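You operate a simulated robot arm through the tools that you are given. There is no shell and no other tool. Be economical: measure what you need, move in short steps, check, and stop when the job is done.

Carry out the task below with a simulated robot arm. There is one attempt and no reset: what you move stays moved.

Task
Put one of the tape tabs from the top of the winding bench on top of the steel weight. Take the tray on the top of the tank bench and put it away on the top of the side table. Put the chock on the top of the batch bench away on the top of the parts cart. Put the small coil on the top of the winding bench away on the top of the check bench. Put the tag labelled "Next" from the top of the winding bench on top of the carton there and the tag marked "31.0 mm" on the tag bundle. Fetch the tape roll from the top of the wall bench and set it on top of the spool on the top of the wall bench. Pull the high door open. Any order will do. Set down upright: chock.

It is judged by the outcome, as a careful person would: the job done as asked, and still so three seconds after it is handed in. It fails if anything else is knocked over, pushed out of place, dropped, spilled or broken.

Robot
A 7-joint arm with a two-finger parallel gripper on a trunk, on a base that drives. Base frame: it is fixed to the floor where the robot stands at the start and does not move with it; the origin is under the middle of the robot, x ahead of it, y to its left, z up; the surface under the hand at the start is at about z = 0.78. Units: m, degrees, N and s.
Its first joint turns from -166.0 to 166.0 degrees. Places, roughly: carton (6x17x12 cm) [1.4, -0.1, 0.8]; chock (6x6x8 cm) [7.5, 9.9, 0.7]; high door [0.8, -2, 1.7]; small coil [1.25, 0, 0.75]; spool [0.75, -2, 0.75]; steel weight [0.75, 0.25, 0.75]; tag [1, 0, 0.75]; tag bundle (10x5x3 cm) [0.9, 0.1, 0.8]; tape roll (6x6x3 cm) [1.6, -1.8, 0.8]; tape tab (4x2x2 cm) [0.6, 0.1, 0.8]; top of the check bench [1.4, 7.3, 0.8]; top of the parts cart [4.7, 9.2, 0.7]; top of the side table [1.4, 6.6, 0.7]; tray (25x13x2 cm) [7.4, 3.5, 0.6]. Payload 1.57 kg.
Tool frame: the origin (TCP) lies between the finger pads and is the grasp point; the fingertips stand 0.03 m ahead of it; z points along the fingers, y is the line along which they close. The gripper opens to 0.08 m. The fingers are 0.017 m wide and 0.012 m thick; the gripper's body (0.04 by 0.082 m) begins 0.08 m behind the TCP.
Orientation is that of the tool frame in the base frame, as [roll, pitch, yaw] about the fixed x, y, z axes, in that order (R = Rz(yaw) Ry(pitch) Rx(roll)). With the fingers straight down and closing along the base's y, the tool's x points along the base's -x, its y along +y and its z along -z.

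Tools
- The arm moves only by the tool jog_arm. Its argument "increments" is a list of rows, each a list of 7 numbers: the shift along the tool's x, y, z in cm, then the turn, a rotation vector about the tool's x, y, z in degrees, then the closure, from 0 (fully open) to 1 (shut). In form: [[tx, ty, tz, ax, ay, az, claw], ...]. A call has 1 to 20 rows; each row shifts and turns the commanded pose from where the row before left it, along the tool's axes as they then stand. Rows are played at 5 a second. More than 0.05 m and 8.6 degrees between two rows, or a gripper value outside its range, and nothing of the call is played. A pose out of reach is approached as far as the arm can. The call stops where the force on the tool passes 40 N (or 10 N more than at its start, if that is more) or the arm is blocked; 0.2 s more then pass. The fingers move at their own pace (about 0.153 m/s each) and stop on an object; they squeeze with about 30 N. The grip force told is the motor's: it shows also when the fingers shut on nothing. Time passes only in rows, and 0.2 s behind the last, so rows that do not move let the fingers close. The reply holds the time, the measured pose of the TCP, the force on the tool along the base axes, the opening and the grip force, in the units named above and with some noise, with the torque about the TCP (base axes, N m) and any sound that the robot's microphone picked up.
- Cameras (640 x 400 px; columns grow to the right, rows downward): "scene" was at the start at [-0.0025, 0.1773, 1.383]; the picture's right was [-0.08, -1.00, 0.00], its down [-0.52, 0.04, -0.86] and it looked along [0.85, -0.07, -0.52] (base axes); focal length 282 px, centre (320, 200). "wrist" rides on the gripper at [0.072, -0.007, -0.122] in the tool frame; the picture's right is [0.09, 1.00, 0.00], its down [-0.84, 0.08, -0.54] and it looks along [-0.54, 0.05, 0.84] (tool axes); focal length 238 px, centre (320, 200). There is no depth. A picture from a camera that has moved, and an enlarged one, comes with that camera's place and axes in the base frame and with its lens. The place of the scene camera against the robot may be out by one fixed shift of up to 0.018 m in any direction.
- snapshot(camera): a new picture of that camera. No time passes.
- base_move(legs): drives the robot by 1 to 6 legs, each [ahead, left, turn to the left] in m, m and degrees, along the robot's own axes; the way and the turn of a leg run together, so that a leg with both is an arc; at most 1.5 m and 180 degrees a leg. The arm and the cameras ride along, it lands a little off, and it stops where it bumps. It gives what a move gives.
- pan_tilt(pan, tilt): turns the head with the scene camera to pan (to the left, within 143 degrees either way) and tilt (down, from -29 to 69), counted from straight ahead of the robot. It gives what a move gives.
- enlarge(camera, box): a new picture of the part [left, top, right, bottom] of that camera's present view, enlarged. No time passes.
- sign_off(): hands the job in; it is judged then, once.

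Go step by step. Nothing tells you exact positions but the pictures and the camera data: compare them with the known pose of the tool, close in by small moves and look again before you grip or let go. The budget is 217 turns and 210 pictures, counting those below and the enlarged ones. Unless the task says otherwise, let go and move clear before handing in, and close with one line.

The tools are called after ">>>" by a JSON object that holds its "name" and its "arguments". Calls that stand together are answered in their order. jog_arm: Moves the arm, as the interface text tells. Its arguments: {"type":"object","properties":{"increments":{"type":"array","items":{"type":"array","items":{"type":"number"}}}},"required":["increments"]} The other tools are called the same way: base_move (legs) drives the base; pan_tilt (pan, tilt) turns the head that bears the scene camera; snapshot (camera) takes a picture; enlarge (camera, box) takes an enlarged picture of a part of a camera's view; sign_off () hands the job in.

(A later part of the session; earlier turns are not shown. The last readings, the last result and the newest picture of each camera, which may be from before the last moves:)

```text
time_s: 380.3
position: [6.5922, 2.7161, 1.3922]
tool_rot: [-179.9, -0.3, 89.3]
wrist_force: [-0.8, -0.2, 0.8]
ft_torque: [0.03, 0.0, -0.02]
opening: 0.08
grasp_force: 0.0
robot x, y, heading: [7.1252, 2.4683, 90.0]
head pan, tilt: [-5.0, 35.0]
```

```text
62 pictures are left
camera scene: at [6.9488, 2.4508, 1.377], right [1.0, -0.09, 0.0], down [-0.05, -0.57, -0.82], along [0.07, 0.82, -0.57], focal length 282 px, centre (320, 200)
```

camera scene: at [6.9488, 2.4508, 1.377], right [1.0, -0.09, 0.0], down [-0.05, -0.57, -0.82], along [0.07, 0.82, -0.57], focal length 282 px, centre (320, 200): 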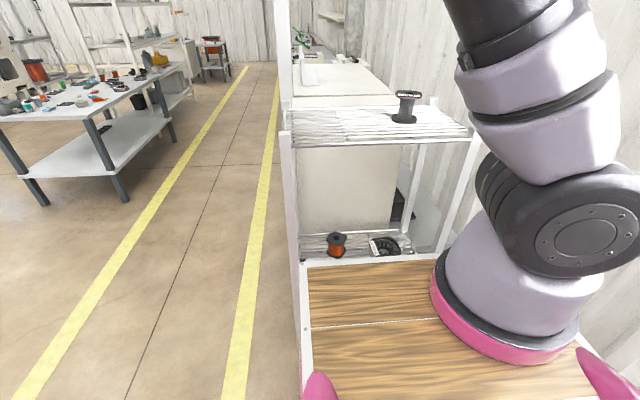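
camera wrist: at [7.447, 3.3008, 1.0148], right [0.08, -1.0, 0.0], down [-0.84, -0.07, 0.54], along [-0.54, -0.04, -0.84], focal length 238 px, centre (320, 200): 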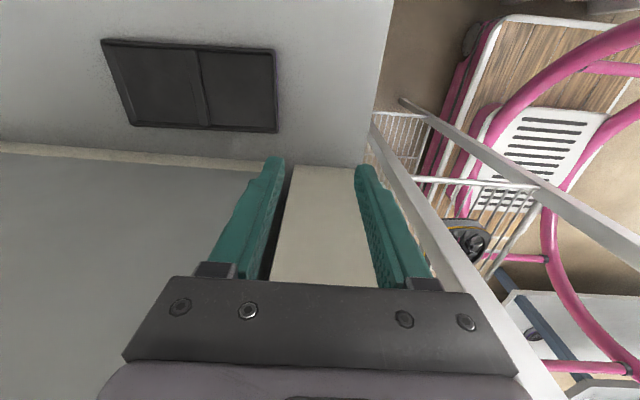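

>>> {"name": "jog_arm", "arguments": {"increments": [[4.1, 2.6, 0, 0, 0, 0, 0], [4.1, 2.6, 0, 0, 0, 0, 0], [4.1, 2.6, 0, 0, 0, 0, 0], [4.1, 2.6, 0, 0, 0, 0, 0], [4.1, 2.6, 0, 0, 0, 0, 0], [4.1, 2.6, 0, 0, 0, 0, 0], [4.1, 2.6, 0, 0, 0, 0, 0], [4.1, 2.6, 0, 0, 0, 0, 0], [0.4, 4.8, 0, 0, 0, 0, 0], [0.4, 4.8, 0, 0, 0, 0, 0], [0.4, 4.8, 0, 0, 0, 0, 0], [0.4, 4.8, 0, 0, 0, 0, 0], [0.4, 4.8, 0, 0, 0, 0, 0], [0.4, 4.8, 0, 0, 0, 0, 0], [0.4, 4.8, 0, 0, 0, 0, 0], [0.4, 4.8, 0, 0, 0, 0, 0], [0.4, 4.8, 0, 0, 0, 0, 0], [0.4, 4.8, 0, 0, 0, 0, 0], [0.4, 4.8, 0, 0, 0, 0, 0], [0.4, 4.8, 0, 0, 0, 0, 0]]}}

>>> {"name": "jog_arm", "arguments": {"increments": [[0, 4, 0, 0, 0, 0, 0], [0, 0, 0, 0, 0, 8.6, 0], [0, 0, 0, 0, 0, 8.6, 0], [0, 0, 0, 0, 0, 8.6, 0], [0, 0, 0, 0, 0, 8.6, 0], [0, 0, 0, 0, 0, 8.6, 0], [0, 0, 0, 0, 0, 8.6, 0], [0, 0, 0, 0, 0, 8.6, 0], [0, 0, 0, 0, 0, 8.6, 0], [0, 0, 0, 0, 0, 8.6, 0], [0, 0, 0, 0, 0, 8.6, 0], [0, 0, 0, 0, 0, 3, 0], [0, 0, 0, 0, 0, 0, 0]]}}

>>> {"name": "snapshot", "arguments": {"camera": "scene"}}

```text
time_s: 384.5
position: [7.214, 3.0727, 1.393]
tool_rot: [-179.7, -0.3, 89.1]
wrist_force: [-0.9, 0.2, 0.5]
ft_torque: [0.01, 0.06, 0.0]
opening: 0.08
grasp_force: 0.1
out of reach, approached as far as the arm can: row 17, 18, 19, 20
robot x, y, heading: [7.1246, 2.4696, 89.7]
head pan, tilt: [-5.0, 35.0]
```

```text
time_s: 387.3
position: [7.2269, 3.0476, 1.3723]
tool_rot: [-179.8, 0.1, 0.3]
wrist_force: [-0.3, -0.2, 0.5]
ft_torque: [-0.02, 0.03, 0.02]
opening: 0.0799
grasp_force: 0.1
out of reach, approached as far as the arm can: row 1
robot x, y, heading: [7.1205, 2.4684, 89.8]
head pan, tilt: [-5.0, 35.0]
```

```text
61 pictures are left
camera scene: at [6.9489, 2.4508, 1.377], right [1.0, -0.09, 0.0], down [-0.05, -0.57, -0.82], along [0.07, 0.82, -0.57], focal length 282 px, centre (320, 200)
```

scene: 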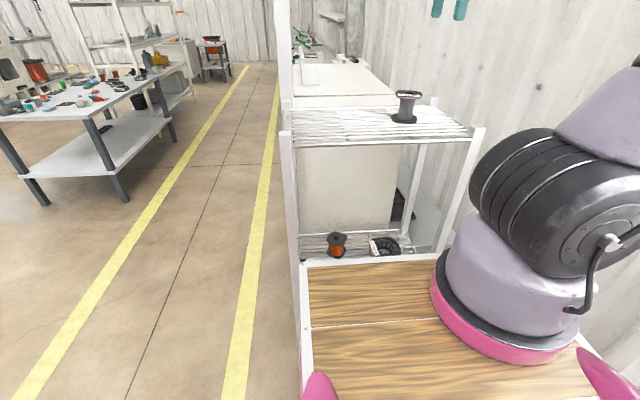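

>>> {"name": "jog_arm", "arguments": {"increments": [[4.5, 0, 0, 0, 0, 0, 0], [4.5, 0, 0, 0, 0, 0, 0], [4.5, 0, 0, 0, 0, 0, 0], [4.5, 0, 0, 0, 0, 0, 0], [1, 0, 0, 0, 0, 0, 0], [0, 0, 0, 0, 0, 0, 0]]}}

>>> {"name": "snapshot", "arguments": {"camera": "scene"}}

```text
time_s: 388.7
position: [7.4171, 3.0481, 1.374]
tool_rot: [-179.6, 0.0, 0.3]
wrist_force: [0.0, -0.1, -0.3]
ft_torque: [-0.01, -0.01, -0.03]
opening: 0.0802
grasp_force: 0.2
robot x, y, heading: [7.1221, 2.4674, 89.8]
head pan, tilt: [-5.0, 35.0]
```

```text
60 pictures are left
camera scene: at [6.9489, 2.4508, 1.377], right [1.0, -0.09, 0.0], down [-0.05, -0.57, -0.82], along [0.07, 0.82, -0.57], focal length 282 px, centre (320, 200)
```

scene: 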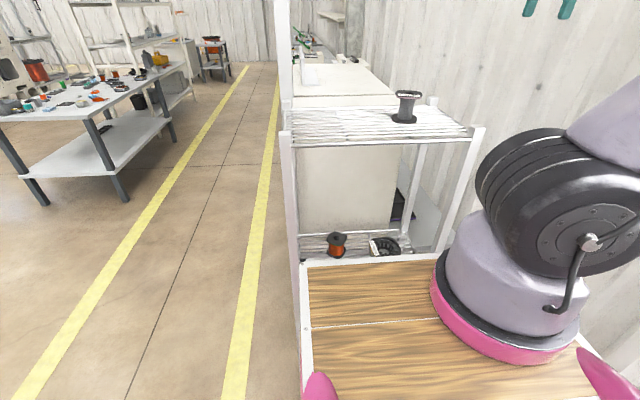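

>>> {"name": "jog_arm", "arguments": {"increments": [[0, -1, 4.8, 0, 0, 0, 0], [0, -1, 4.8, 0, 0, 0, 0], [0, -1, 4.8, 0, 0, 0, 0], [0, -1, 4.8, 0, 0, 0, 0], [0, -1, 4.8, 0, 0, 0, 0], [0, -1, 4.8, 0, 0, 0, 0], [0, -1, 4.8, 0, 0, 0, 0], [0, -2, 4, 0, 0, 0, 0], [0, -4, 2, 0, 0, 0, 0], [0, -4, 2, 0, 0, 0, 0], [0, -4, 2, 0, 0, 0, 0.4], [0, 0, 0, 0, 0, 0, 0.4]]}}

>>> {"name": "snapshot", "arguments": {"camera": "scene"}}

>>> {"name": "snapshot", "arguments": {"camera": "wrist"}}

```text
time_s: 391.3
position: [7.4133, 3.2627, 0.9426]
tool_rot: [-179.7, 0.1, 0.3]
wrist_force: [0.6, 0.2, 0.2]
ft_torque: [0.03, 0.02, 0.02]
opening: 0.048
grasp_force: 0.0
robot x, y, heading: [7.126, 2.4676, 89.8]
head pan, tilt: [-5.0, 35.0]
```

```text
59 pictures are left
camera scene: at [6.9489, 2.4506, 1.377], right [1.0, -0.09, 0.0], down [-0.05, -0.57, -0.82], along [0.07, 0.82, -0.57], focal length 282 px, centre (320, 200)
```

scene: 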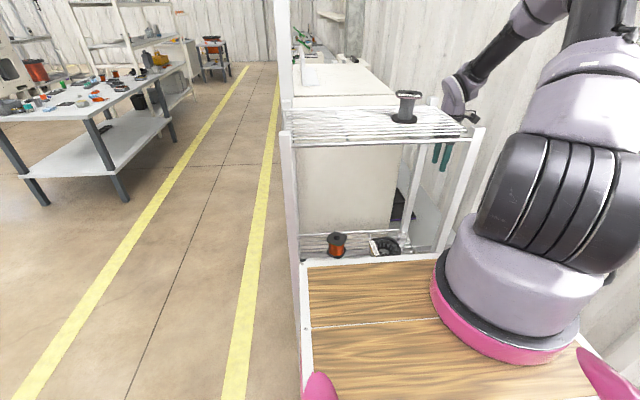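

```text
58 pictures are left
camera wrist: at [7.4856, 3.2692, 1.0636], right [0.1, -1.0, -0.01], down [-0.84, -0.09, 0.54], along [-0.54, -0.05, -0.84], focal length 238 px, centre (320, 200)
```

wrist: 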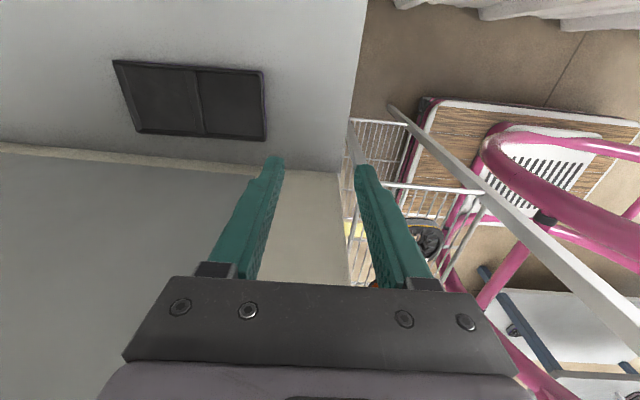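

>>> {"name": "jog_arm", "arguments": {"increments": [[-0.2, -4.4, 1, 0, 0, 0, 0.4], [-0.2, -4.4, 1, 0, 0, 0, 0.4], [-0.2, -4.4, 1, 0, 0, 0, 0.4], [-0.2, -4.4, 1, 0, 0, 0, 0.4], [-0.2, -4.4, 1, 0, 0, 0, 0.4], [0, 0, 4.5, 0, 0, 0, 0.4], [0, 0, 4.5, 0, 0, 0, 0.4], [0, 0, 4.5, 0, 0, 0, 0.4], [0, 0, 4.5, 0, 0, 0, 0.4], [0, 0, 0, 0, 0, 0, 0.4]]}}

>>> {"name": "snapshot", "arguments": {"camera": "wrist"}}

>>> {"name": "snapshot", "arguments": {"camera": "scene"}}

```text
time_s: 392.9
position: [7.4389, 3.5323, 1.0137]
tool_rot: [-166.2, -2.9, -0.7]
wrist_force: [-0.3, 0.1, 0.1]
ft_torque: [-0.01, 0.01, 0.03]
opening: 0.0479
grasp_force: 0.1
out of reach, approached as far as the arm can: row 7, 8
robot x, y, heading: [7.1315, 2.4724, 88.8]
head pan, tilt: [-5.0, 35.0]
stopped in row 8: the arm was blocked; the commanded pose is now the measured one
```

```text
57 pictures are left
camera wrist: at [7.5042, 3.5109, 1.1365], right [0.09, -0.97, -0.23], down [-0.86, -0.19, 0.46], along [-0.49, 0.16, -0.85], focal length 238 px, centre (320, 200)
```

wrist: 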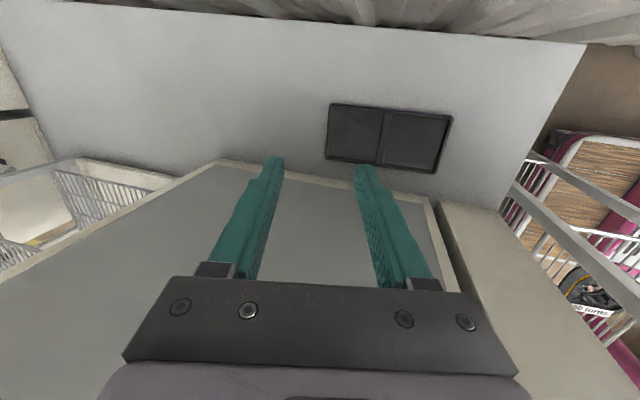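

```text
56 pictures are left
camera scene: at [6.9588, 2.4473, 1.377], right [0.99, -0.1, 0.0], down [-0.06, -0.57, -0.82], along [0.08, 0.82, -0.57], focal length 282 px, centre (320, 200)
```

scene: 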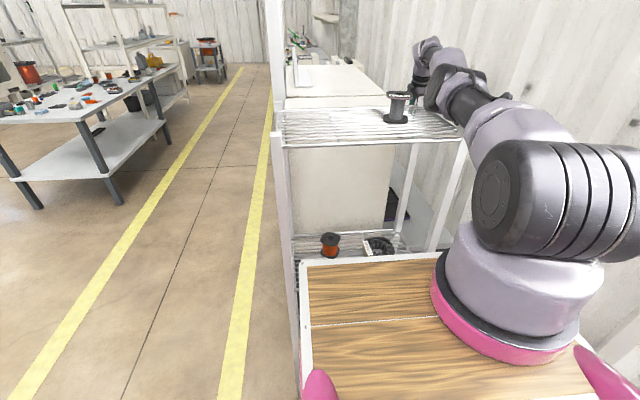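

>>> {"name": "jog_arm", "arguments": {"increments": [[0, 0, -2, 0, 0, 0, 0.4], [0, 0, -3, 0, 0, 0, 0.4], [0, 2, -3, -4, -1, 0, 0.4], [0, 3, -3, -5, -1, 0, 0.4], [0, 3, -3, -5, -1, 0, 0.4], [0, 0, 0, 0, 0, 0, 0.4]]}}

>>> {"name": "snapshot", "arguments": {"camera": "scene"}}

```text
time_s: 394.3
position: [7.433, 3.4598, 1.125]
tool_rot: [178.4, 0.3, 0.0]
wrist_force: [0.2, -0.2, -0.5]
ft_torque: [-0.02, -0.01, -0.01]
opening: 0.0479
grasp_force: 0.0
out of reach, approached as far as the arm can: row 2, 3, 4, 5
robot x, y, heading: [7.1293, 2.4682, 89.2]
head pan, tilt: [-5.0, 35.0]
```

```text
55 pictures are left
camera scene: at [6.9577, 2.452, 1.377], right [0.99, -0.1, 0.0], down [-0.06, -0.57, -0.82], along [0.08, 0.81, -0.57], focal length 282 px, centre (320, 200)
```

scene: 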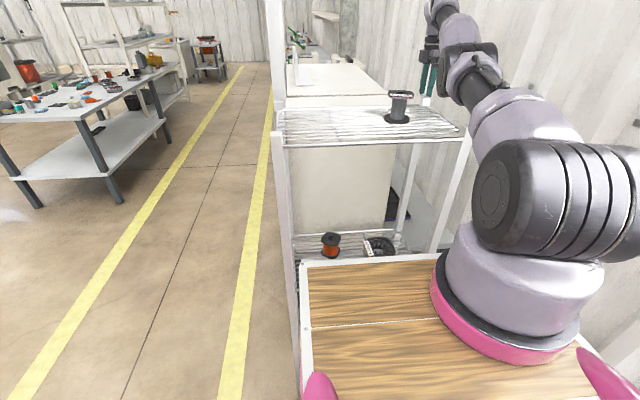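

>>> {"name": "jog_arm", "arguments": {"increments": [[0, 4, -2, 0, 0, 0, 0.4], [0, 4, -2, 0, 0, 0, 0.4], [0, 4, -2, 0, 0, 0, 0.4], [0, 4, -2, 0, 0, 0, 0.4], [0, 4, -2, 0, 0, 0, 0.4], [0, 4, -2, 0, 0, 0, 0.4], [0, 4, -2, 0, 0, 0, 0.4], [0, 4, -2, 0, 0, 0, 0.4], [0, 4, -2, 0, 0, 0, 0.4], [0, 4, -2, 0, 0, 0, 0.4], [0, 0, 0, 0, 0, 0, 0.4]]}}

>>> {"name": "snapshot", "arguments": {"camera": "scene"}}

```text
time_s: 396.7
position: [7.4841, 3.265, 1.3673]
tool_rot: [178.6, 0.2, 0.0]
wrist_force: [0.6, -0.1, 0.0]
ft_torque: [0.01, -0.01, 0.01]
opening: 0.0481
grasp_force: 0.0
out of reach, approached as far as the arm can: row 1, 2, 3, 4, 5, 6, 7
robot x, y, heading: [7.1325, 2.4689, 89.4]
head pan, tilt: [-5.0, 35.0]
```

```text
54 pictures are left
camera scene: at [6.9575, 2.4518, 1.377], right [0.99, -0.1, 0.0], down [-0.06, -0.57, -0.82], along [0.08, 0.81, -0.57], focal length 282 px, centre (320, 200)
```

scene: 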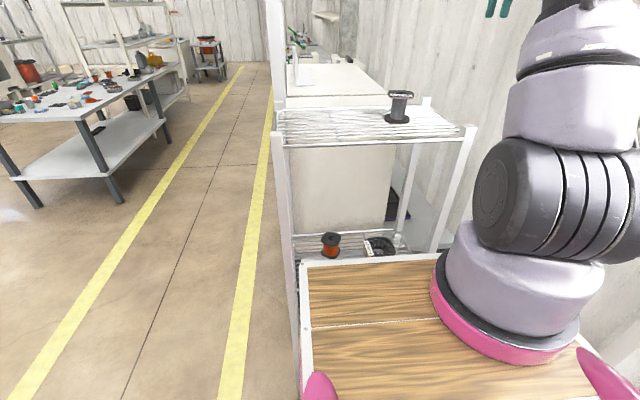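

>>> {"name": "base_move", "arguments": {"legs": [[0.04, 0, 0.5]]}}

>>> {"name": "jog_arm", "arguments": {"increments": [[-1.5, 4.5, 0, 1.4, 0, 0, 0.4], [-1.5, 4.5, 0, 0, 0, 0, 0.4], [-1.5, 4, 0, 0, 0, 0, 0.4], [-1, 3, 0, 0, 0, 0, 0.4], [0, -1, 4.8, 0, 0, 0, 0.4], [0, -1, 4.8, 0, 0, 0, 0.4], [0, -1, 4.8, 0, 0, 0, 0.4], [0, -1, 4.8, 0, 0, 0, 0.4], [0, -1, 4.8, 0, 0, 0, 0.4], [0, -1, 4.8, 0, 0, 0, 0.4], [0, -1, 4.8, 0, 0, 0, 0.4], [0, -2, 4, 0, 0, 0, 0.4], [0, -2, 4, 0, 0, 0, 0.4], [0, 0, 0, 0, 0, 0, 0.4]]}}

>>> {"name": "snapshot", "arguments": {"camera": "wrist"}}

```text
time_s: 397.6
position: [7.4779, 3.3078, 1.3664]
tool_rot: [178.6, 0.2, 0.5]
wrist_force: [-0.6, 0.3, -0.1]
ft_torque: [0.01, -0.01, 0.0]
opening: 0.0481
grasp_force: 0.1
robot x, y, heading: [7.1307, 2.507, 89.6]
head pan, tilt: [-5.0, 35.0]
```

```text
time_s: 400.6
position: [7.4216, 3.2573, 0.9511]
tool_rot: [-179.8, 0.2, 0.5]
wrist_force: [-0.1, -0.3, 0.4]
ft_torque: [-0.02, 0.01, -0.02]
opening: 0.0479
grasp_force: 0.1
robot x, y, heading: [7.1339, 2.507, 89.4]
head pan, tilt: [-5.0, 35.0]
```

```text
53 pictures are left
camera wrist: at [7.4936, 3.2649, 1.0731], right [0.1, -0.99, 0.0], down [-0.83, -0.08, 0.55], along [-0.54, -0.05, -0.84], focal length 238 px, centre (320, 200)
```

wrist: 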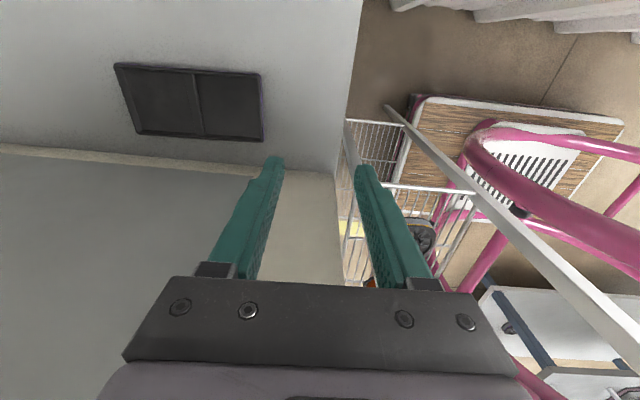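

>>> {"name": "jog_arm", "arguments": {"increments": [[-1.7, -3.5, 2, 0, 0, 0, 0.4], [-1.6, -3.5, 2, 0, 0, 0, 0.4], [0, -3.6, 2, 0, 0, 0, 0.4], [0, 0, 4, 0, 0, 0, 0.4], [0, 0, 4, 0, 0, 0, 0.4], [0, 0, 4, 0, 0, 0, 0.4], [0, 0, 0, 0, 0, 0, 0.4]]}}

>>> {"name": "snapshot", "arguments": {"camera": "wrist"}}

>>> {"name": "snapshot", "arguments": {"camera": "scene"}}

```text
time_s: 402.2
position: [7.387, 3.3638, 0.7704]
tool_rot: [179.9, 0.2, 0.5]
wrist_force: [0.1, 1.4, 0.6]
ft_torque: [0.03, 0.02, 0.02]
opening: 0.0482
grasp_force: 0.1
robot x, y, heading: [7.1341, 2.5076, 89.3]
head pan, tilt: [-5.0, 35.0]
```

```text
52 pictures are left
camera wrist: at [7.46, 3.3703, 0.8922], right [0.1, -0.99, 0.0], down [-0.83, -0.08, 0.55], along [-0.54, -0.05, -0.84], focal length 238 px, centre (320, 200)
```

wrist: 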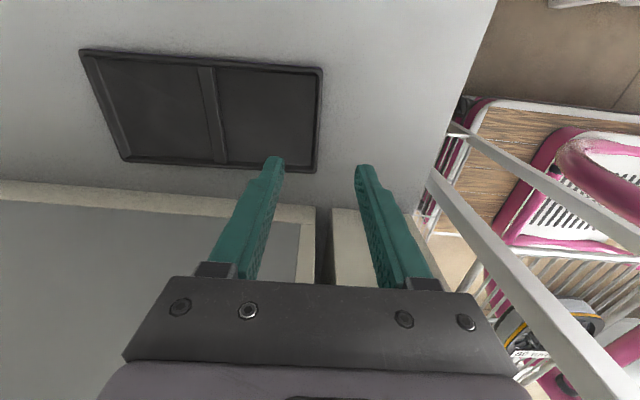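

```text
51 pictures are left
camera scene: at [6.9581, 2.4897, 1.377], right [1.0, -0.09, 0.0], down [-0.05, -0.57, -0.82], along [0.08, 0.82, -0.57], focal length 282 px, centre (320, 200)
```

scene: 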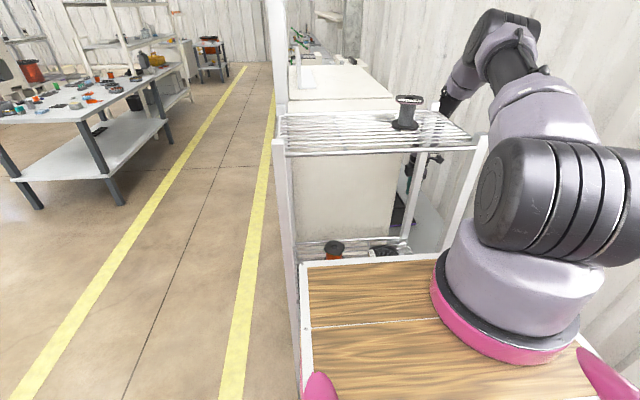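

>>> {"name": "jog_arm", "arguments": {"increments": [[0, -0.5, 4, 0, 0, 0, 0.4], [0, 0, 4, 0, 0, 0, 0.4], [0, 0, 2, 0, 0, 0, 0.4], [0, 0, 0, 0, 0, 0, 0.4]]}}

>>> {"name": "snapshot", "arguments": {"camera": "wrist"}}

```text
time_s: 403.2
position: [7.3871, 3.3685, 0.6712]
tool_rot: [-180.0, 0.2, 0.4]
wrist_force: [-0.1, 1.3, 0.2]
ft_torque: [-0.03, 0.0, 0.01]
opening: 0.0479
grasp_force: 0.0
robot x, y, heading: [7.1366, 2.5068, 89.7]
head pan, tilt: [-5.0, 35.0]
```

```text
50 pictures are left
camera wrist: at [7.4595, 3.3756, 0.7923], right [0.1, -0.99, 0.0], down [-0.83, -0.08, 0.55], along [-0.54, -0.05, -0.84], focal length 238 px, centre (320, 200)
```

wrist: 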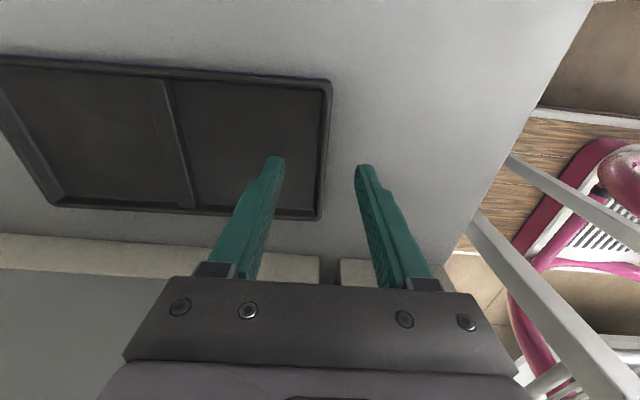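

>>> {"name": "jog_arm", "arguments": {"increments": [[0, 0, 2, 0, 0, 0, 0.4], [0, 0, 0.8, 0, 0, 0, 0.4], [0, 0, 0, 0, 0, 0, 0.4]]}}

>>> {"name": "jog_arm", "arguments": {"increments": [[0, 0, 0.6, 0, 0, 0, 0.4], [0, 0, 0, 0, 0, 0, 0.4]]}}

>>> {"name": "enlarge", "arguments": {"camera": "wrist", "box": [200, 80, 440, 240]}}

```text
time_s: 404.2
position: [7.3955, 3.3873, 0.6698]
tool_rot: [-177.9, -0.5, 0.4]
wrist_force: [-0.3, -0.2, 0.7]
ft_torque: [-0.02, -0.02, -0.02]
opening: 0.0481
grasp_force: 0.1
robot x, y, heading: [7.1346, 2.5055, 89.5]
head pan, tilt: [-5.0, 35.0]
stopped in row 3: the arm was blocked; the commanded pose is now the measured one
```

```text
time_s: 404.8
position: [7.3993, 3.3937, 0.6717]
tool_rot: [-177.2, -0.8, 0.4]
wrist_force: [0.4, 0.1, -0.4]
ft_torque: [-0.02, 0.07, -0.03]
opening: 0.0481
grasp_force: 0.1
robot x, y, heading: [7.1335, 2.5085, 89.8]
head pan, tilt: [-5.0, 35.0]
```

```text
2.50 times, centred on (320, 160) of wrist
camera zoom: at [7.4679, 3.395, 0.7942], right [0.1, -0.99, -0.05], down [-0.84, -0.11, 0.53], along [-0.53, -0.01, -0.85], focal length 596 px, centre (320, 300)
```

zoom: 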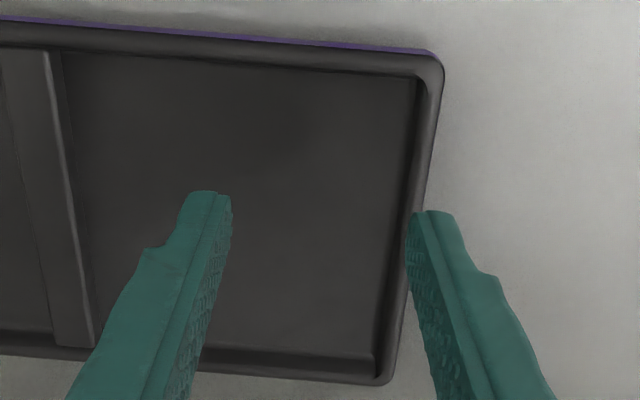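

>>> {"name": "enlarge", "arguments": {"camera": "scene", "box": [380, 20, 580, 240]}}

```text
1.82 times, centred on (480, 130) of scene
camera zoom: at [6.9587, 2.4892, 1.3769], right [1.0, -0.09, 0.0], down [-0.05, -0.57, -0.82], along [0.08, 0.82, -0.57], focal length 512 px, centre (29, 327)
```

zoom: 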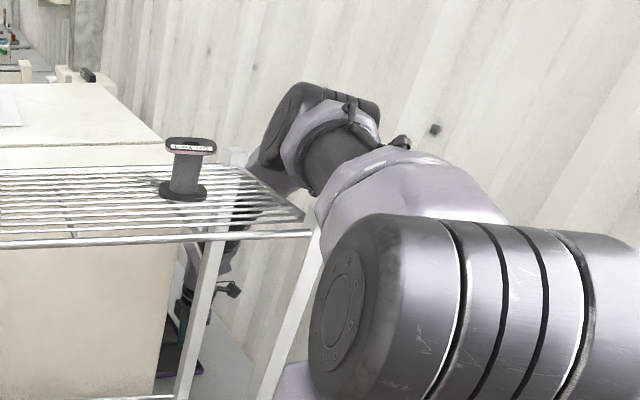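

>>> {"name": "jog_arm", "arguments": {"increments": [[0, 0, -2, -2.8, -0.8, 0, 0.4], [0, 0, -4, 0, 0, 0, 0.4], [0, 0, -4, 0, 0, 0, 0.4], [0.6, 3.3, -3, 0, 0, 0, 0.4], [0.6, 3.3, -3, 0, 0, 0, 0.4], [0.6, 3.3, -3, 0, 0, 0, 0.4], [0.6, 3.3, -3, 0, 0, 0, 0.4], [0, 1, -4.8, 0, 0, 0, 0.4], [0, 1, -4.8, 0, 0, 0, 0.4], [0, 1, -4.8, 0, 0, 0, 0.4], [0, 1, -4.8, 0, 0, 0, 0.4], [0, 1, -4.8, 0, 0, 0, 0.4], [0, 1, -4.8, 0, 0, 0, 0.4], [0, 1, -4.8, 0, 0, 0, 0.4], [0, 1, -4.8, 0, 0, 0, 0.4], [0, 1, -4.8, 0, 0, 0, 0.4], [-4, 0, -1, 0, 0, 0, 0.4], [-4, 0, 0, 0, 0, 0, 0.4], [-4, 0, 0, 0, 0, 0, 0.4], [0, 0, 0, 0, 0, 0, 0.4]]}}

>>> {"name": "snapshot", "arguments": {"camera": "scene"}}

```text
time_s: 409.0
position: [7.3013, 3.1737, 1.3276]
tool_rot: [179.1, 0.3, 0.5]
wrist_force: [0.2, 0.1, 0.2]
ft_torque: [0.01, 0.03, 0.02]
opening: 0.0478
grasp_force: 0.1
robot x, y, heading: [7.1366, 2.5079, 89.4]
head pan, tilt: [-5.0, 35.0]
```

```text
47 pictures are left
camera scene: at [6.9589, 2.4913, 1.377], right [1.0, -0.09, 0.0], down [-0.05, -0.57, -0.82], along [0.08, 0.82, -0.57], focal length 282 px, centre (320, 200)
```

scene: 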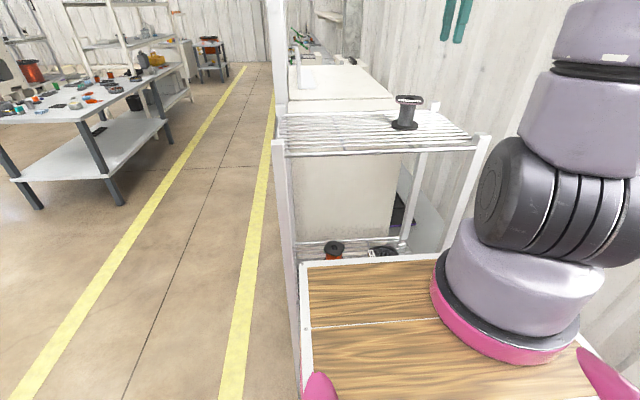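

>>> {"name": "base_move", "arguments": {"legs": [[0, -0.1, 0.5]]}}

>>> {"name": "jog_arm", "arguments": {"increments": [[0.5, 2, 0, 0.9, 0, 0, 0.4], [1, 2, 2, 0, 0, 0, 0.4], [0, -1, 4.8, 0, 0, 0, 0.4], [0, -1, 4.8, 0, 0, 0, 0.4], [0, -1, 4.8, 0, 0, 0, 0.4], [0, -1, 4.8, 0, 0, 0, 0.4], [0, -1, 4.8, 0, 0, 0, 0.4], [0, -1, 4.8, 0, 0, 0, 0.4], [0, -2, 4, 0, 0, 0, 0.4], [0, -2, 4, 0, 0, 0, 0.4], [-0.5, -3.5, 2.5, 0, 0, 0, 0.4], [-0.5, -3.5, 2.5, 0, 0, 0, 0.4], [-0.5, -3, 3, 0, 0, 0, 0.4], [0, -1, 4, 0, 0, 0, 0.4], [0, 0, 4, 0, 0, 0, 0.4], [0, 0, 0, 0, 0, 0, 0.4]]}}

>>> {"name": "snapshot", "arguments": {"camera": "wrist"}}

>>> {"name": "enlarge", "arguments": {"camera": "scene", "box": [340, 20, 580, 240]}}

```text
time_s: 410.1
position: [7.3989, 3.1748, 1.3264]
tool_rot: [179.1, 0.4, 0.9]
wrist_force: [0.2, -0.8, 0.7]
ft_torque: [-0.03, 0.0, -0.04]
opening: 0.048
grasp_force: 0.0
robot x, y, heading: [7.2395, 2.5072, 90.2]
head pan, tilt: [-5.0, 35.0]
```

```text
time_s: 413.5
position: [7.3936, 3.3469, 0.7773]
tool_rot: [-180.0, 0.3, 0.9]
wrist_force: [0.7, 0.0, 0.0]
ft_torque: [-0.01, 0.0, 0.03]
opening: 0.048
grasp_force: 0.0
robot x, y, heading: [7.2334, 2.5044, 89.9]
head pan, tilt: [-5.0, 35.0]
```

```text
46 pictures are left
camera wrist: at [7.4662, 3.3546, 0.8979], right [0.11, -0.99, 0.0], down [-0.83, -0.09, 0.55], along [-0.54, -0.06, -0.84], focal length 238 px, centre (320, 200)
```

wrist: 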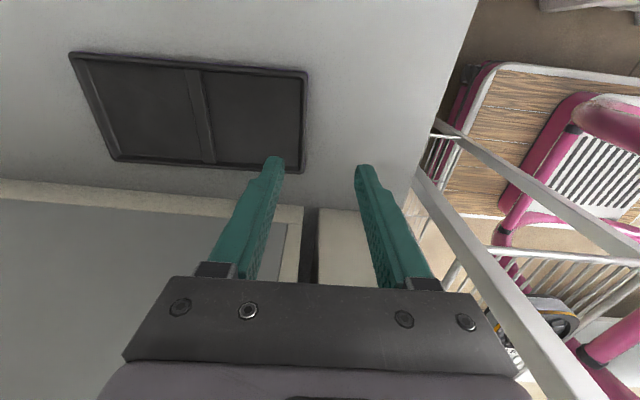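

```text
1.82 times, centred on (460, 130) of scene
camera zoom: at [7.0602, 2.4894, 1.377], right [1.0, -0.09, 0.0], down [-0.05, -0.57, -0.82], along [0.07, 0.82, -0.57], focal length 512 px, centre (66, 327)
```

zoom: 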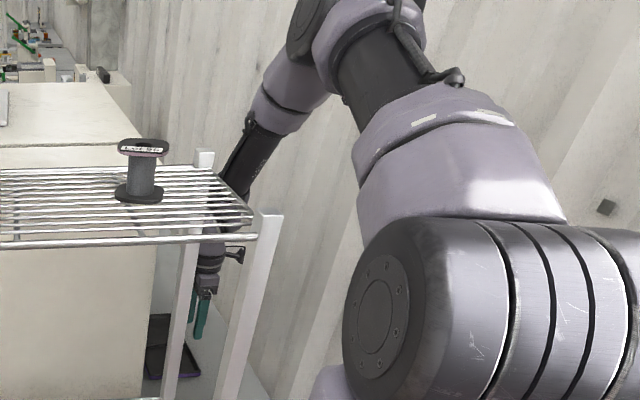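

>>> {"name": "jog_arm", "arguments": {"increments": [[0, -2.2, 3.5, 0, 0, 0, 0.4], [0, 0, 4, 0, 0, 0, 0.4], [0, 0, 3, 0, 0, 0, 0.4], [0, 0, 0, 0, 0, 0, 0.4]]}}

>>> {"name": "jog_arm", "arguments": {"increments": [[0, 0, 1.5, 0, 0, 0, 0.4], [0, 0, 1, 0, 0, 0, 0.4], [0, 0, 0, 0, 0, 0, 0.4]]}}

>>> {"name": "enlarge", "arguments": {"camera": "wrist", "box": [200, 80, 440, 240]}}

```text
time_s: 414.5
position: [7.3909, 3.3679, 0.6697]
tool_rot: [-180.0, 0.3, 0.9]
wrist_force: [0.4, 0.1, 0.2]
ft_torque: [0.0, 0.0, -0.01]
opening: 0.0479
grasp_force: 0.1
robot x, y, heading: [7.2315, 2.5083, 90.1]
head pan, tilt: [-5.0, 35.0]
```

```text
time_s: 415.3
position: [7.3911, 3.37, 0.6471]
tool_rot: [180.0, 0.3, 1.0]
wrist_force: [-0.1, -0.1, -0.7]
ft_torque: [0.01, -0.01, 0.01]
opening: 0.0481
grasp_force: 0.0
robot x, y, heading: [7.2309, 2.5059, 90.2]
head pan, tilt: [-5.0, 35.0]
```

```text
2.50 times, centred on (320, 160) of wrist
camera zoom: at [7.463, 3.3766, 0.7688], right [0.11, -0.99, 0.0], down [-0.83, -0.09, 0.55], along [-0.54, -0.06, -0.84], focal length 596 px, centre (320, 300)
```

zoom: 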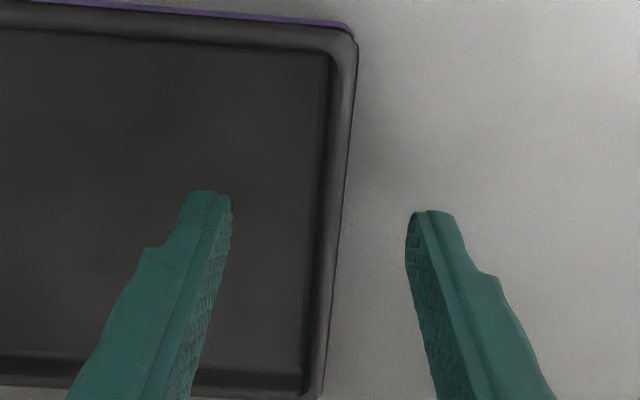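

>>> {"name": "jog_arm", "arguments": {"increments": [[0, 0, 0.5, 0, 0, 0, 0.4], [0, 0, 0.3, 0, 0, 0, 0.4], [0, 0, 0, 0, 0, 0, 0.4]]}}

>>> {"name": "jog_arm", "arguments": {"increments": [[0, 0, 0.4, 0, 0, 0, 0.4], [0, 0, 0, 0, 0, 0, 0.4]]}}

>>> {"name": "jog_arm", "arguments": {"increments": [[0, 0, 0.3, 0, 0, 0, 0.4], [0, 0, 0, 0, 0, 0, 0.4]]}}

```text
time_s: 416.1
position: [7.3905, 3.3668, 0.6401]
tool_rot: [-180.0, 0.4, 0.9]
wrist_force: [0.0, 0.0, 0.2]
ft_torque: [0.0, 0.02, 0.02]
opening: 0.0482
grasp_force: 0.1
robot x, y, heading: [7.2338, 2.5103, 90.0]
head pan, tilt: [-5.0, 35.0]
```

```text
time_s: 416.7
position: [7.3913, 3.3676, 0.6367]
tool_rot: [180.0, 0.3, 0.8]
wrist_force: [-0.2, 0.0, 0.4]
ft_torque: [0.01, -0.01, -0.02]
opening: 0.048
grasp_force: 0.0
robot x, y, heading: [7.2364, 2.5098, 90.0]
head pan, tilt: [-5.0, 35.0]
```

```text
time_s: 417.3
position: [7.3914, 3.3666, 0.6334]
tool_rot: [-180.0, 0.4, 0.9]
wrist_force: [0.6, -0.4, 3.7]
ft_torque: [0.08, -0.02, -0.02]
opening: 0.0475
grasp_force: 0.1
robot x, y, heading: [7.2328, 2.5098, 89.7]
head pan, tilt: [-5.0, 35.0]
```

>>> {"name": "jog_arm", "arguments": {"increments": [[0, 0, -0.2, 0, 0, 0, 0.7], [0, 0, 0, 0, 0, 0, 1], [0, 0, 0, 0, 0, 0, 1], [0, 2, 0, 0, 0, 0, 1], [0, 2, 0, 0, 0, 0, 1], [0, 2, 0, 0, 0, 0, 1], [0, 2, 0, 0, 0, 0, 1], [0, 2, 0, 0, 0, 0, 1], [0, 0, 0, 0, 0, 0, 1]]}}

>>> {"name": "snapshot", "arguments": {"camera": "wrist"}}

```text
time_s: 419.3
position: [7.3931, 3.2667, 0.636]
tool_rot: [-180.0, 0.4, 0.9]
wrist_force: [0.8, -0.8, 0.7]
ft_torque: [-0.03, 0.03, -0.01]
opening: 0.0055
grasp_force: 25.6
robot x, y, heading: [7.2347, 2.5064, 90.1]
head pan, tilt: [-5.0, 35.0]
```

```text
43 pictures are left
camera wrist: at [7.4655, 3.2739, 0.758], right [0.11, -0.99, 0.0], down [-0.83, -0.09, 0.55], along [-0.54, -0.06, -0.84], focal length 238 px, centre (320, 200)
```

wrist: 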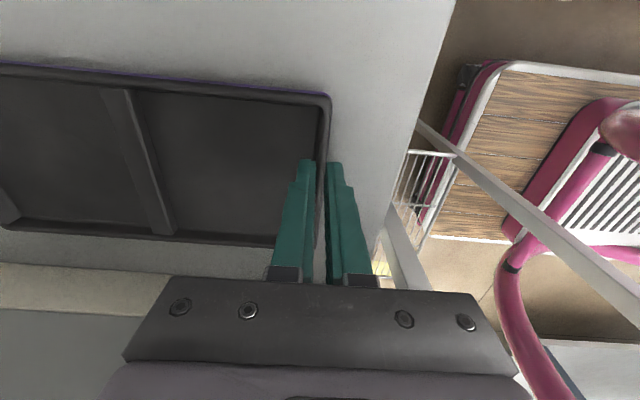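

>>> {"name": "jog_arm", "arguments": {"increments": [[0, 0, 0, 0, 0, 0, 0.6], [0, 0, 0, 0, 0, 0, 0.5], [0, 0, -3, 0, 0, 0, 0.5], [0, 0, -1, 0, 0, 0, 0.5], [0, -3.7, 0, 0, 0, 0, 0.5], [0, -3.7, 0, 0, 0, 0, 0.5], [0, -3.7, 0, 0, 0, 0, 0.5], [0, 0, 0, 0, 0, 0, 0.5]]}}

>>> {"name": "snapshot", "arguments": {"camera": "wrist"}}

```text
time_s: 421.1
position: [7.3893, 3.3769, 0.6755]
tool_rot: [179.9, 0.3, 0.9]
wrist_force: [-0.5, -0.5, -0.4]
ft_torque: [-0.02, -0.01, 0.01]
opening: 0.04
grasp_force: 0.1
robot x, y, heading: [7.2339, 2.5087, 90.2]
head pan, tilt: [-5.0, 35.0]
```

```text
42 pictures are left
camera wrist: at [7.4629, 3.3859, 0.7954], right [0.11, -0.99, 0.0], down [-0.83, -0.09, 0.55], along [-0.54, -0.06, -0.84], focal length 238 px, centre (320, 200)
```

wrist: 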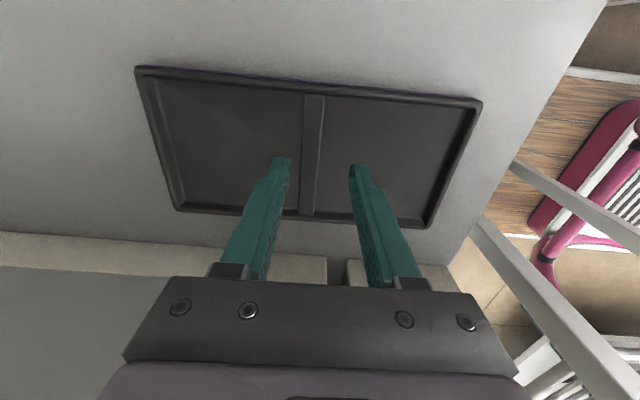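

>>> {"name": "jog_arm", "arguments": {"increments": [[0, -0.6, 2, 0, 0, 0, 0.5], [0, 0, 1.8, 0, 0, 0, 0.5], [0, 0, 0, 0, 0, 0, 0.8], [0, 0, 0, 0, 0, 0, 1], [0, 0, 0, 0, 0, 0, 1]]}}

>>> {"name": "jog_arm", "arguments": {"increments": [[0, 0, -1, 0, 0, 0, 1], [0, 0, -1.5, 0, 0, 0, 1], [0, 0, 0, 0, 0, 0, 1]]}}

>>> {"name": "snapshot", "arguments": {"camera": "wrist"}}

```text
time_s: 422.3
position: [7.3901, 3.3836, 0.6374]
tool_rot: [180.0, 0.3, 0.9]
wrist_force: [0.5, 1.9, 2.3]
ft_torque: [0.07, -0.05, 0.0]
opening: 0.0158
grasp_force: 29.8
robot x, y, heading: [7.232, 2.505, 90.1]
head pan, tilt: [-5.0, 35.0]
```

```text
time_s: 423.1
position: [7.3907, 3.3833, 0.6623]
tool_rot: [180.0, 0.3, 0.9]
wrist_force: [0.9, -0.1, -1.8]
ft_torque: [0.01, -0.05, 0.03]
opening: 0.0156
grasp_force: 29.9
robot x, y, heading: [7.2339, 2.5064, 90.2]
head pan, tilt: [-5.0, 35.0]
```

```text
41 pictures are left
camera wrist: at [7.4633, 3.3919, 0.7843], right [0.11, -0.99, 0.0], down [-0.83, -0.09, 0.55], along [-0.54, -0.06, -0.84], focal length 238 px, centre (320, 200)
```

wrist: 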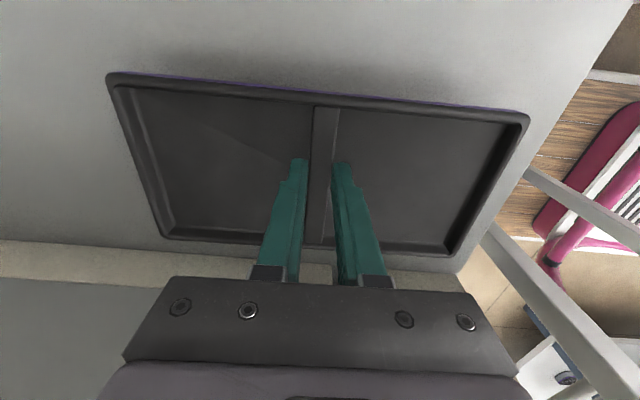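

>>> {"name": "jog_arm", "arguments": {"increments": [[0, 0.3, -3, 0, 0, 0, 1], [0, 0.8, -4.5, 0, 0, 0, 1], [0, 0.8, -4.5, 0, 0, 0, 1], [0, 0.8, -4.5, 0, 0, 0, 1], [0, 0.8, -4.5, 0, 0, 0, 1], [0, 1, -4.5, 0, 0, 0, 1], [0, 1, -4.5, 0, 0, 0, 1], [0, 1, -4.5, 0, 0, 0, 1], [0, 1, -4.5, 0, 0, 0, 1], [0, 1, -4.5, 0, 0, 0, 1], [0, 1, -4.5, 0, 0, 0, 1], [0, 1, -4.5, 0, 0, 0, 1], [0, 1, -4.5, 0, 0, 0, 1], [0, 1, -4.5, 0, 0, 0, 1], [0, 1, -4.5, 0, 0, 0, 1], [0, 1, -4.5, 0, 0, 0, 1], [0, 0, 0, 0, 0, 0, 1]]}}

>>> {"name": "snapshot", "arguments": {"camera": "scene"}}

```text
time_s: 426.7
position: [7.3947, 3.2381, 1.3706]
tool_rot: [-180.0, 0.3, 0.9]
wrist_force: [0.0, -0.1, -2.1]
ft_torque: [-0.03, 0.01, 0.01]
opening: 0.0154
grasp_force: 30.0
robot x, y, heading: [7.2373, 2.509, 90.0]
head pan, tilt: [-5.0, 35.0]
```

```text
40 pictures are left
camera scene: at [7.0602, 2.4896, 1.377], right [1.0, -0.09, 0.0], down [-0.05, -0.57, -0.82], along [0.07, 0.82, -0.57], focal length 282 px, centre (320, 200)
```

scene: 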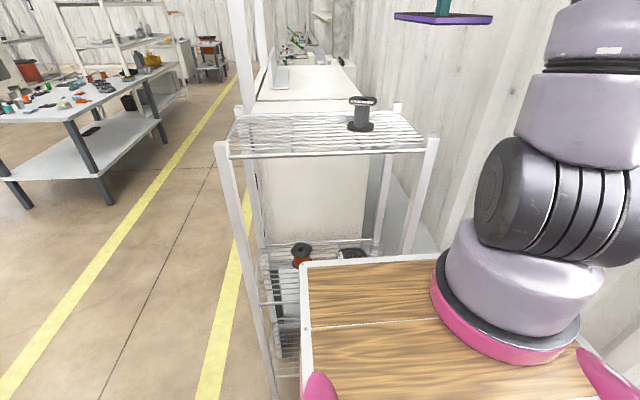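

>>> {"name": "jog_arm", "arguments": {"increments": [[0, 4, 0, 0, 0, 0, 1], [0, 4, 0, 0, 0, 0, 1], [0, 4, 0, 0, 0, 0, 1], [0, 2, 0, 0, 0, 0, 1], [0, 0, 0, 0, 0, 0, 1]]}}

>>> {"name": "base_move", "arguments": {"legs": [[-0.14, 0, 0], [0, 0.11, 0], [0, 0, 90], [0, -0.15, 0], [1.2, 0, 0], [1.2, 0, 0]]}}

```text
time_s: 427.9
position: [7.3998, 3.0985, 1.3665]
tool_rot: [-180.0, 0.3, 0.9]
wrist_force: [-0.8, -0.2, -2.7]
ft_torque: [0.0, -0.04, -0.01]
opening: 0.0157
grasp_force: 29.7
robot x, y, heading: [7.2373, 2.5091, 90.1]
head pan, tilt: [-5.0, 35.0]
```

```text
time_s: 446.2
position: [4.1406, 2.7263, 1.367]
tool_rot: [-179.9, 0.3, 89.9]
wrist_force: [0.1, 0.7, -2.1]
ft_torque: [0.0, -0.01, 0.03]
opening: 0.0159
grasp_force: 29.8
robot x, y, heading: [4.7313, 2.5501, 178.9]
head pan, tilt: [-5.0, 35.0]
```

>>> {"name": "pan_tilt", "arguments": {"pan": 15, "tilt": 15}}

>>> {"name": "snapshot", "arguments": {"camera": "scene"}}

```text
time_s: 447.0
position: [4.1412, 2.7268, 1.3672]
tool_rot: [-180.0, 0.3, 90.0]
wrist_force: [0.1, -0.6, -2.7]
ft_torque: [0.01, -0.01, 0.0]
opening: 0.0155
grasp_force: 30.3
robot x, y, heading: [4.7303, 2.5537, 179.0]
head pan, tilt: [15.0, 15.0]
```

```text
39 pictures are left
camera scene: at [4.7442, 2.3323, 1.4089], right [-0.24, 0.97, 0.0], down [0.25, 0.06, -0.97], along [-0.94, -0.23, -0.26], focal length 282 px, centre (320, 200)
```

scene: 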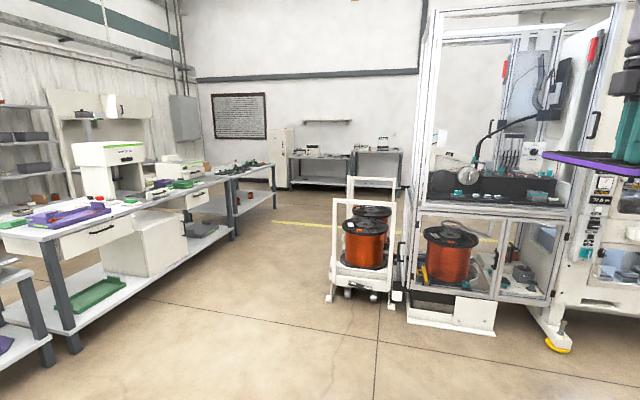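

>>> {"name": "base_move", "arguments": {"legs": [[0.5, 0.3, 1], [0.9, 1.0, 0], [1.5, 0, 0], [1.35, 0, 0], [0, 0, -90]]}}

```text
time_s: 474.0
position: [0.6236, 1.7798, 1.3683]
tool_rot: [-180.0, 0.3, 1.4]
wrist_force: [0.2, 0.6, -2.8]
ft_torque: [-0.04, -0.01, 0.04]
opening: 0.0156
grasp_force: 29.6
robot x, y, heading: [0.4694, 1.1867, 90.5]
head pan, tilt: [15.0, 15.0]
```

>>> {"name": "base_move", "arguments": {"legs": [[1.5, 0, 0], [1.5, 0, 0], [1.5, 0, 0], [0.88, 0.05, 0]]}}

>>> {"name": "base_move", "arguments": {"legs": [[0, 0, -90]]}}

>>> {"name": "pan_tilt", "arguments": {"pan": -5, "tilt": 40}}

>>> {"name": "snapshot", "arguments": {"camera": "scene"}}

>>> {"name": "snapshot", "arguments": {"camera": "wrist"}}

```text
time_s: 499.8
position: [0.5925, 7.1543, 1.3663]
tool_rot: [-180.0, 0.3, 0.4]
wrist_force: [-0.2, 0.3, -2.3]
ft_torque: [0.0, -0.03, 0.0]
opening: 0.0157
grasp_force: 29.5
robot x, y, heading: [0.4246, 6.5648, 89.7]
head pan, tilt: [15.0, 15.0]
```

```text
time_s: 503.6
position: [1.027, 6.578, 1.3675]
tool_rot: [180.0, 0.3, -79.1]
wrist_force: [-0.6, -1.1, -2.6]
ft_torque: [-0.03, -0.03, -0.01]
opening: 0.0158
grasp_force: 30.6
robot x, y, heading: [0.4171, 6.6353, 10.2]
head pan, tilt: [15.0, 15.0]
stopped in leg 1: the robot was blocked; the commanded pose is now the measured one
```

```text
time_s: 504.4
position: [1.0267, 6.5775, 1.367]
tool_rot: [180.0, 0.3, -79.1]
wrist_force: [0.7, 0.1, -2.7]
ft_torque: [-0.03, -0.02, -0.02]
opening: 0.0156
grasp_force: 30.1
robot x, y, heading: [0.4184, 6.6358, 10.0]
head pan, tilt: [-5.0, 40.0]
```

```text
38 pictures are left
camera scene: at [0.3784, 6.8087, 1.3695], right [0.09, -1.0, 0.0], down [-0.64, -0.06, -0.77], along [0.76, 0.07, -0.64], focal length 282 px, centre (320, 200)
```

scene: 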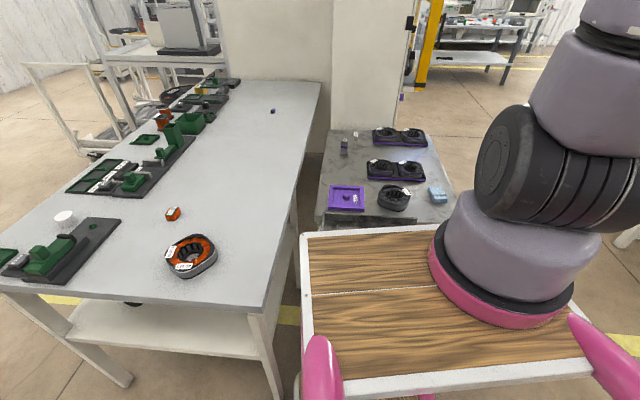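

```text
37 pictures are left
camera wrist: at [1.0485, 6.5083, 1.4881], right [-0.96, -0.28, 0.0], down [-0.23, 0.8, 0.55], along [-0.15, 0.53, -0.84], focal length 238 px, centre (320, 200)
```

wrist: 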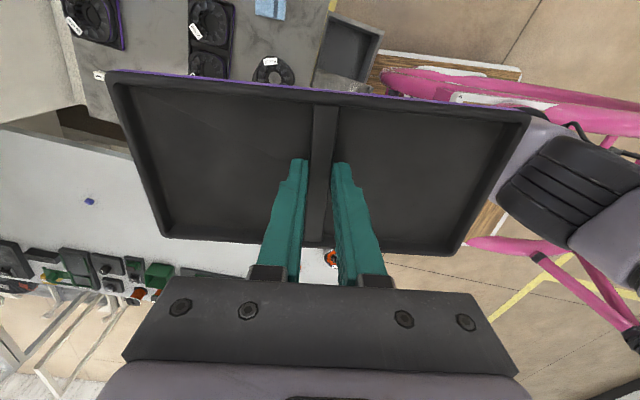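

>>> {"name": "base_move", "arguments": {"legs": [[-0.25, 0, 0], [0, 0, 80], [-0.75, 0, 0], [0, -0.6, 0], [0, -0.6, 0]]}}

>>> {"name": "pan_tilt", "arguments": {"pan": -10, "tilt": 35}}

>>> {"name": "snapshot", "arguments": {"camera": "scene"}}

```text
time_s: 519.5
position: [1.5584, 6.4684, 1.3664]
tool_rot: [-180.0, 0.2, 1.8]
wrist_force: [0.1, -0.3, -3.1]
ft_torque: [-0.04, -0.05, 0.02]
opening: 0.0157
grasp_force: 29.9
robot x, y, heading: [1.4027, 5.8737, 90.7]
head pan, tilt: [-5.0, 40.0]
```

```text
time_s: 520.1
position: [1.5591, 6.4686, 1.3658]
tool_rot: [180.0, 0.3, 1.7]
wrist_force: [-1.1, -0.3, -1.9]
ft_torque: [0.0, -0.05, 0.01]
opening: 0.0156
grasp_force: 29.8
robot x, y, heading: [1.4022, 5.8736, 90.7]
head pan, tilt: [-10.0, 35.0]
```

```text
36 pictures are left
camera scene: at [1.2352, 5.8537, 1.377], right [0.99, -0.16, 0.0], down [-0.09, -0.57, -0.82], along [0.13, 0.81, -0.57], focal length 282 px, centre (320, 200)
```

scene: 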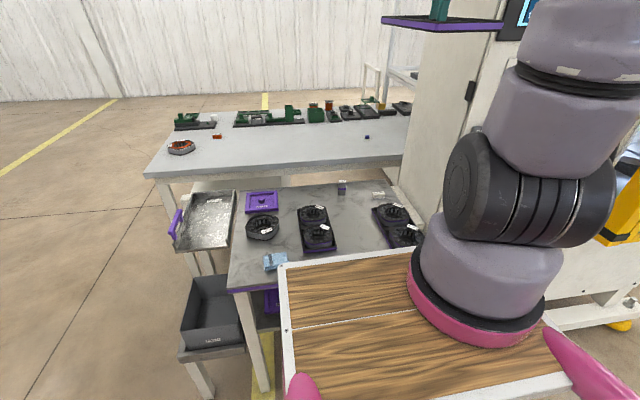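

>>> {"name": "enlarge", "arguments": {"camera": "scene", "box": [225, 175, 445, 300]}}

```text
2.91 times, centred on (335, 238) of scene
camera zoom: at [1.2352, 5.8537, 1.377], right [0.99, -0.16, 0.0], down [-0.09, -0.57, -0.82], along [0.13, 0.81, -0.57], focal length 819 px, centre (276, 91)
```

zoom: 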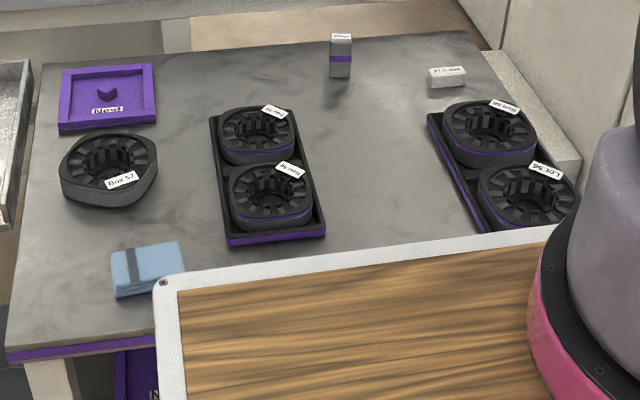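

>>> {"name": "jog_arm", "arguments": {"increments": [[0, 0, 0, 0, 0, 1.7, 1], [-2.3, -3, 3, 0, 0, 0, 1], [-2.3, -3, 3, 0, 0, 0, 1], [-2.2, -3, 3, 0, 0, 0, 1], [0, -2.1, 4, 0, 0, 0, 1], [0, -2, 4, 0, 0, 0, 1], [0, 0, 4.8, 0, 0, 0, 1], [0, 0, 4.8, 0, 0, 0, 1], [0, 0, 4.8, 0, 0, 0, 1], [0, 0, 4.8, 0, 0, 0, 1], [0, 0, 4.8, 0, 0, 0, 1], [0, 0, 4.8, 0, 0, 0, 1], [0, 0, 4.8, 0, 0, 0, 1], [0, 0, 0, 0, 0, 0, 1]]}}

>>> {"name": "enlarge", "arguments": {"camera": "scene", "box": [225, 125, 445, 265]}}

>>> {"name": "snapshot", "arguments": {"camera": "wrist"}}

```text
time_s: 523.1
position: [1.485, 6.5989, 0.8592]
tool_rot: [179.9, 0.3, -0.1]
wrist_force: [-0.2, 0.1, -1.9]
ft_torque: [0.04, -0.01, 0.04]
opening: 0.0155
grasp_force: 30.1
robot x, y, heading: [1.4035, 5.8752, 90.8]
head pan, tilt: [-10.0, 35.0]
```

```text
2.86 times, centred on (335, 195) of scene
camera zoom: at [1.2352, 5.8536, 1.377], right [0.99, -0.16, 0.0], down [-0.09, -0.57, -0.82], along [0.13, 0.81, -0.57], focal length 804 px, centre (277, 214)
```

zoom: 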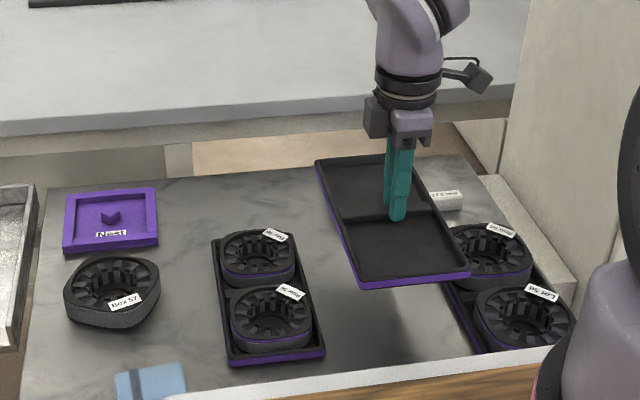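

```text
33 pictures are left
camera wrist: at [1.5575, 6.6068, 0.9811], right [0.09, -1.0, 0.0], down [-0.83, -0.08, 0.55], along [-0.54, -0.05, -0.84], focal length 238 px, centre (320, 200)
```

wrist: 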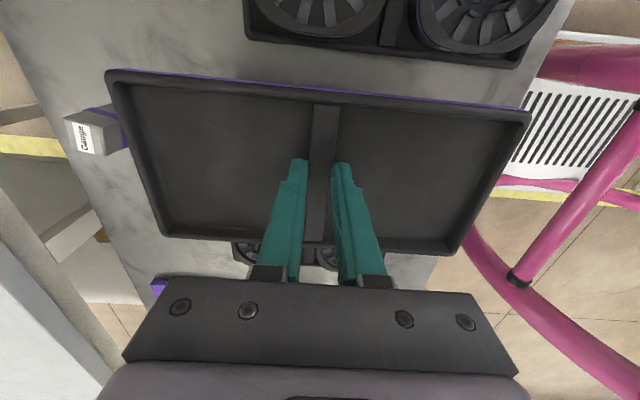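

>>> {"name": "jog_arm", "arguments": {"increments": [[0, 0, 4, 0, 0, 0, 1], [0, 0, 4, 0, 0, 0, 1], [0, 0, 1.5, 0, 0, 0, 1], [0, 0, 0, 0, 0, 0, 1]]}}

>>> {"name": "enlarge", "arguments": {"camera": "scene", "box": [225, 125, 445, 265]}}

```text
time_s: 524.1
position: [1.4854, 6.6002, 0.7647]
tool_rot: [-180.0, 0.3, 0.0]
wrist_force: [0.0, 0.1, -2.5]
ft_torque: [-0.03, -0.01, 0.02]
opening: 0.0154
grasp_force: 29.4
robot x, y, heading: [1.4021, 5.8726, 90.7]
head pan, tilt: [-10.0, 35.0]
```

```text
2.86 times, centred on (335, 195) of scene
camera zoom: at [1.2352, 5.8537, 1.377], right [0.99, -0.16, 0.0], down [-0.09, -0.57, -0.82], along [0.13, 0.81, -0.57], focal length 804 px, centre (277, 214)
```

zoom: 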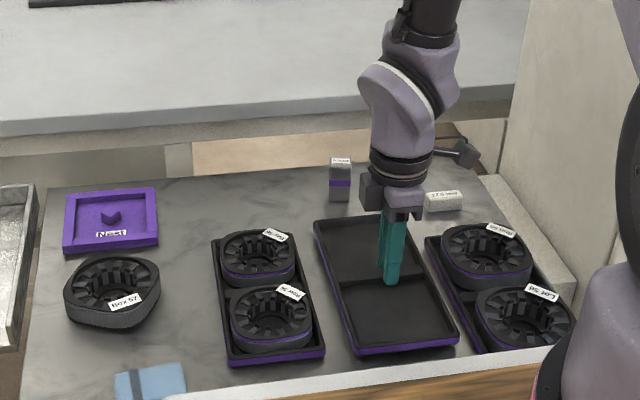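

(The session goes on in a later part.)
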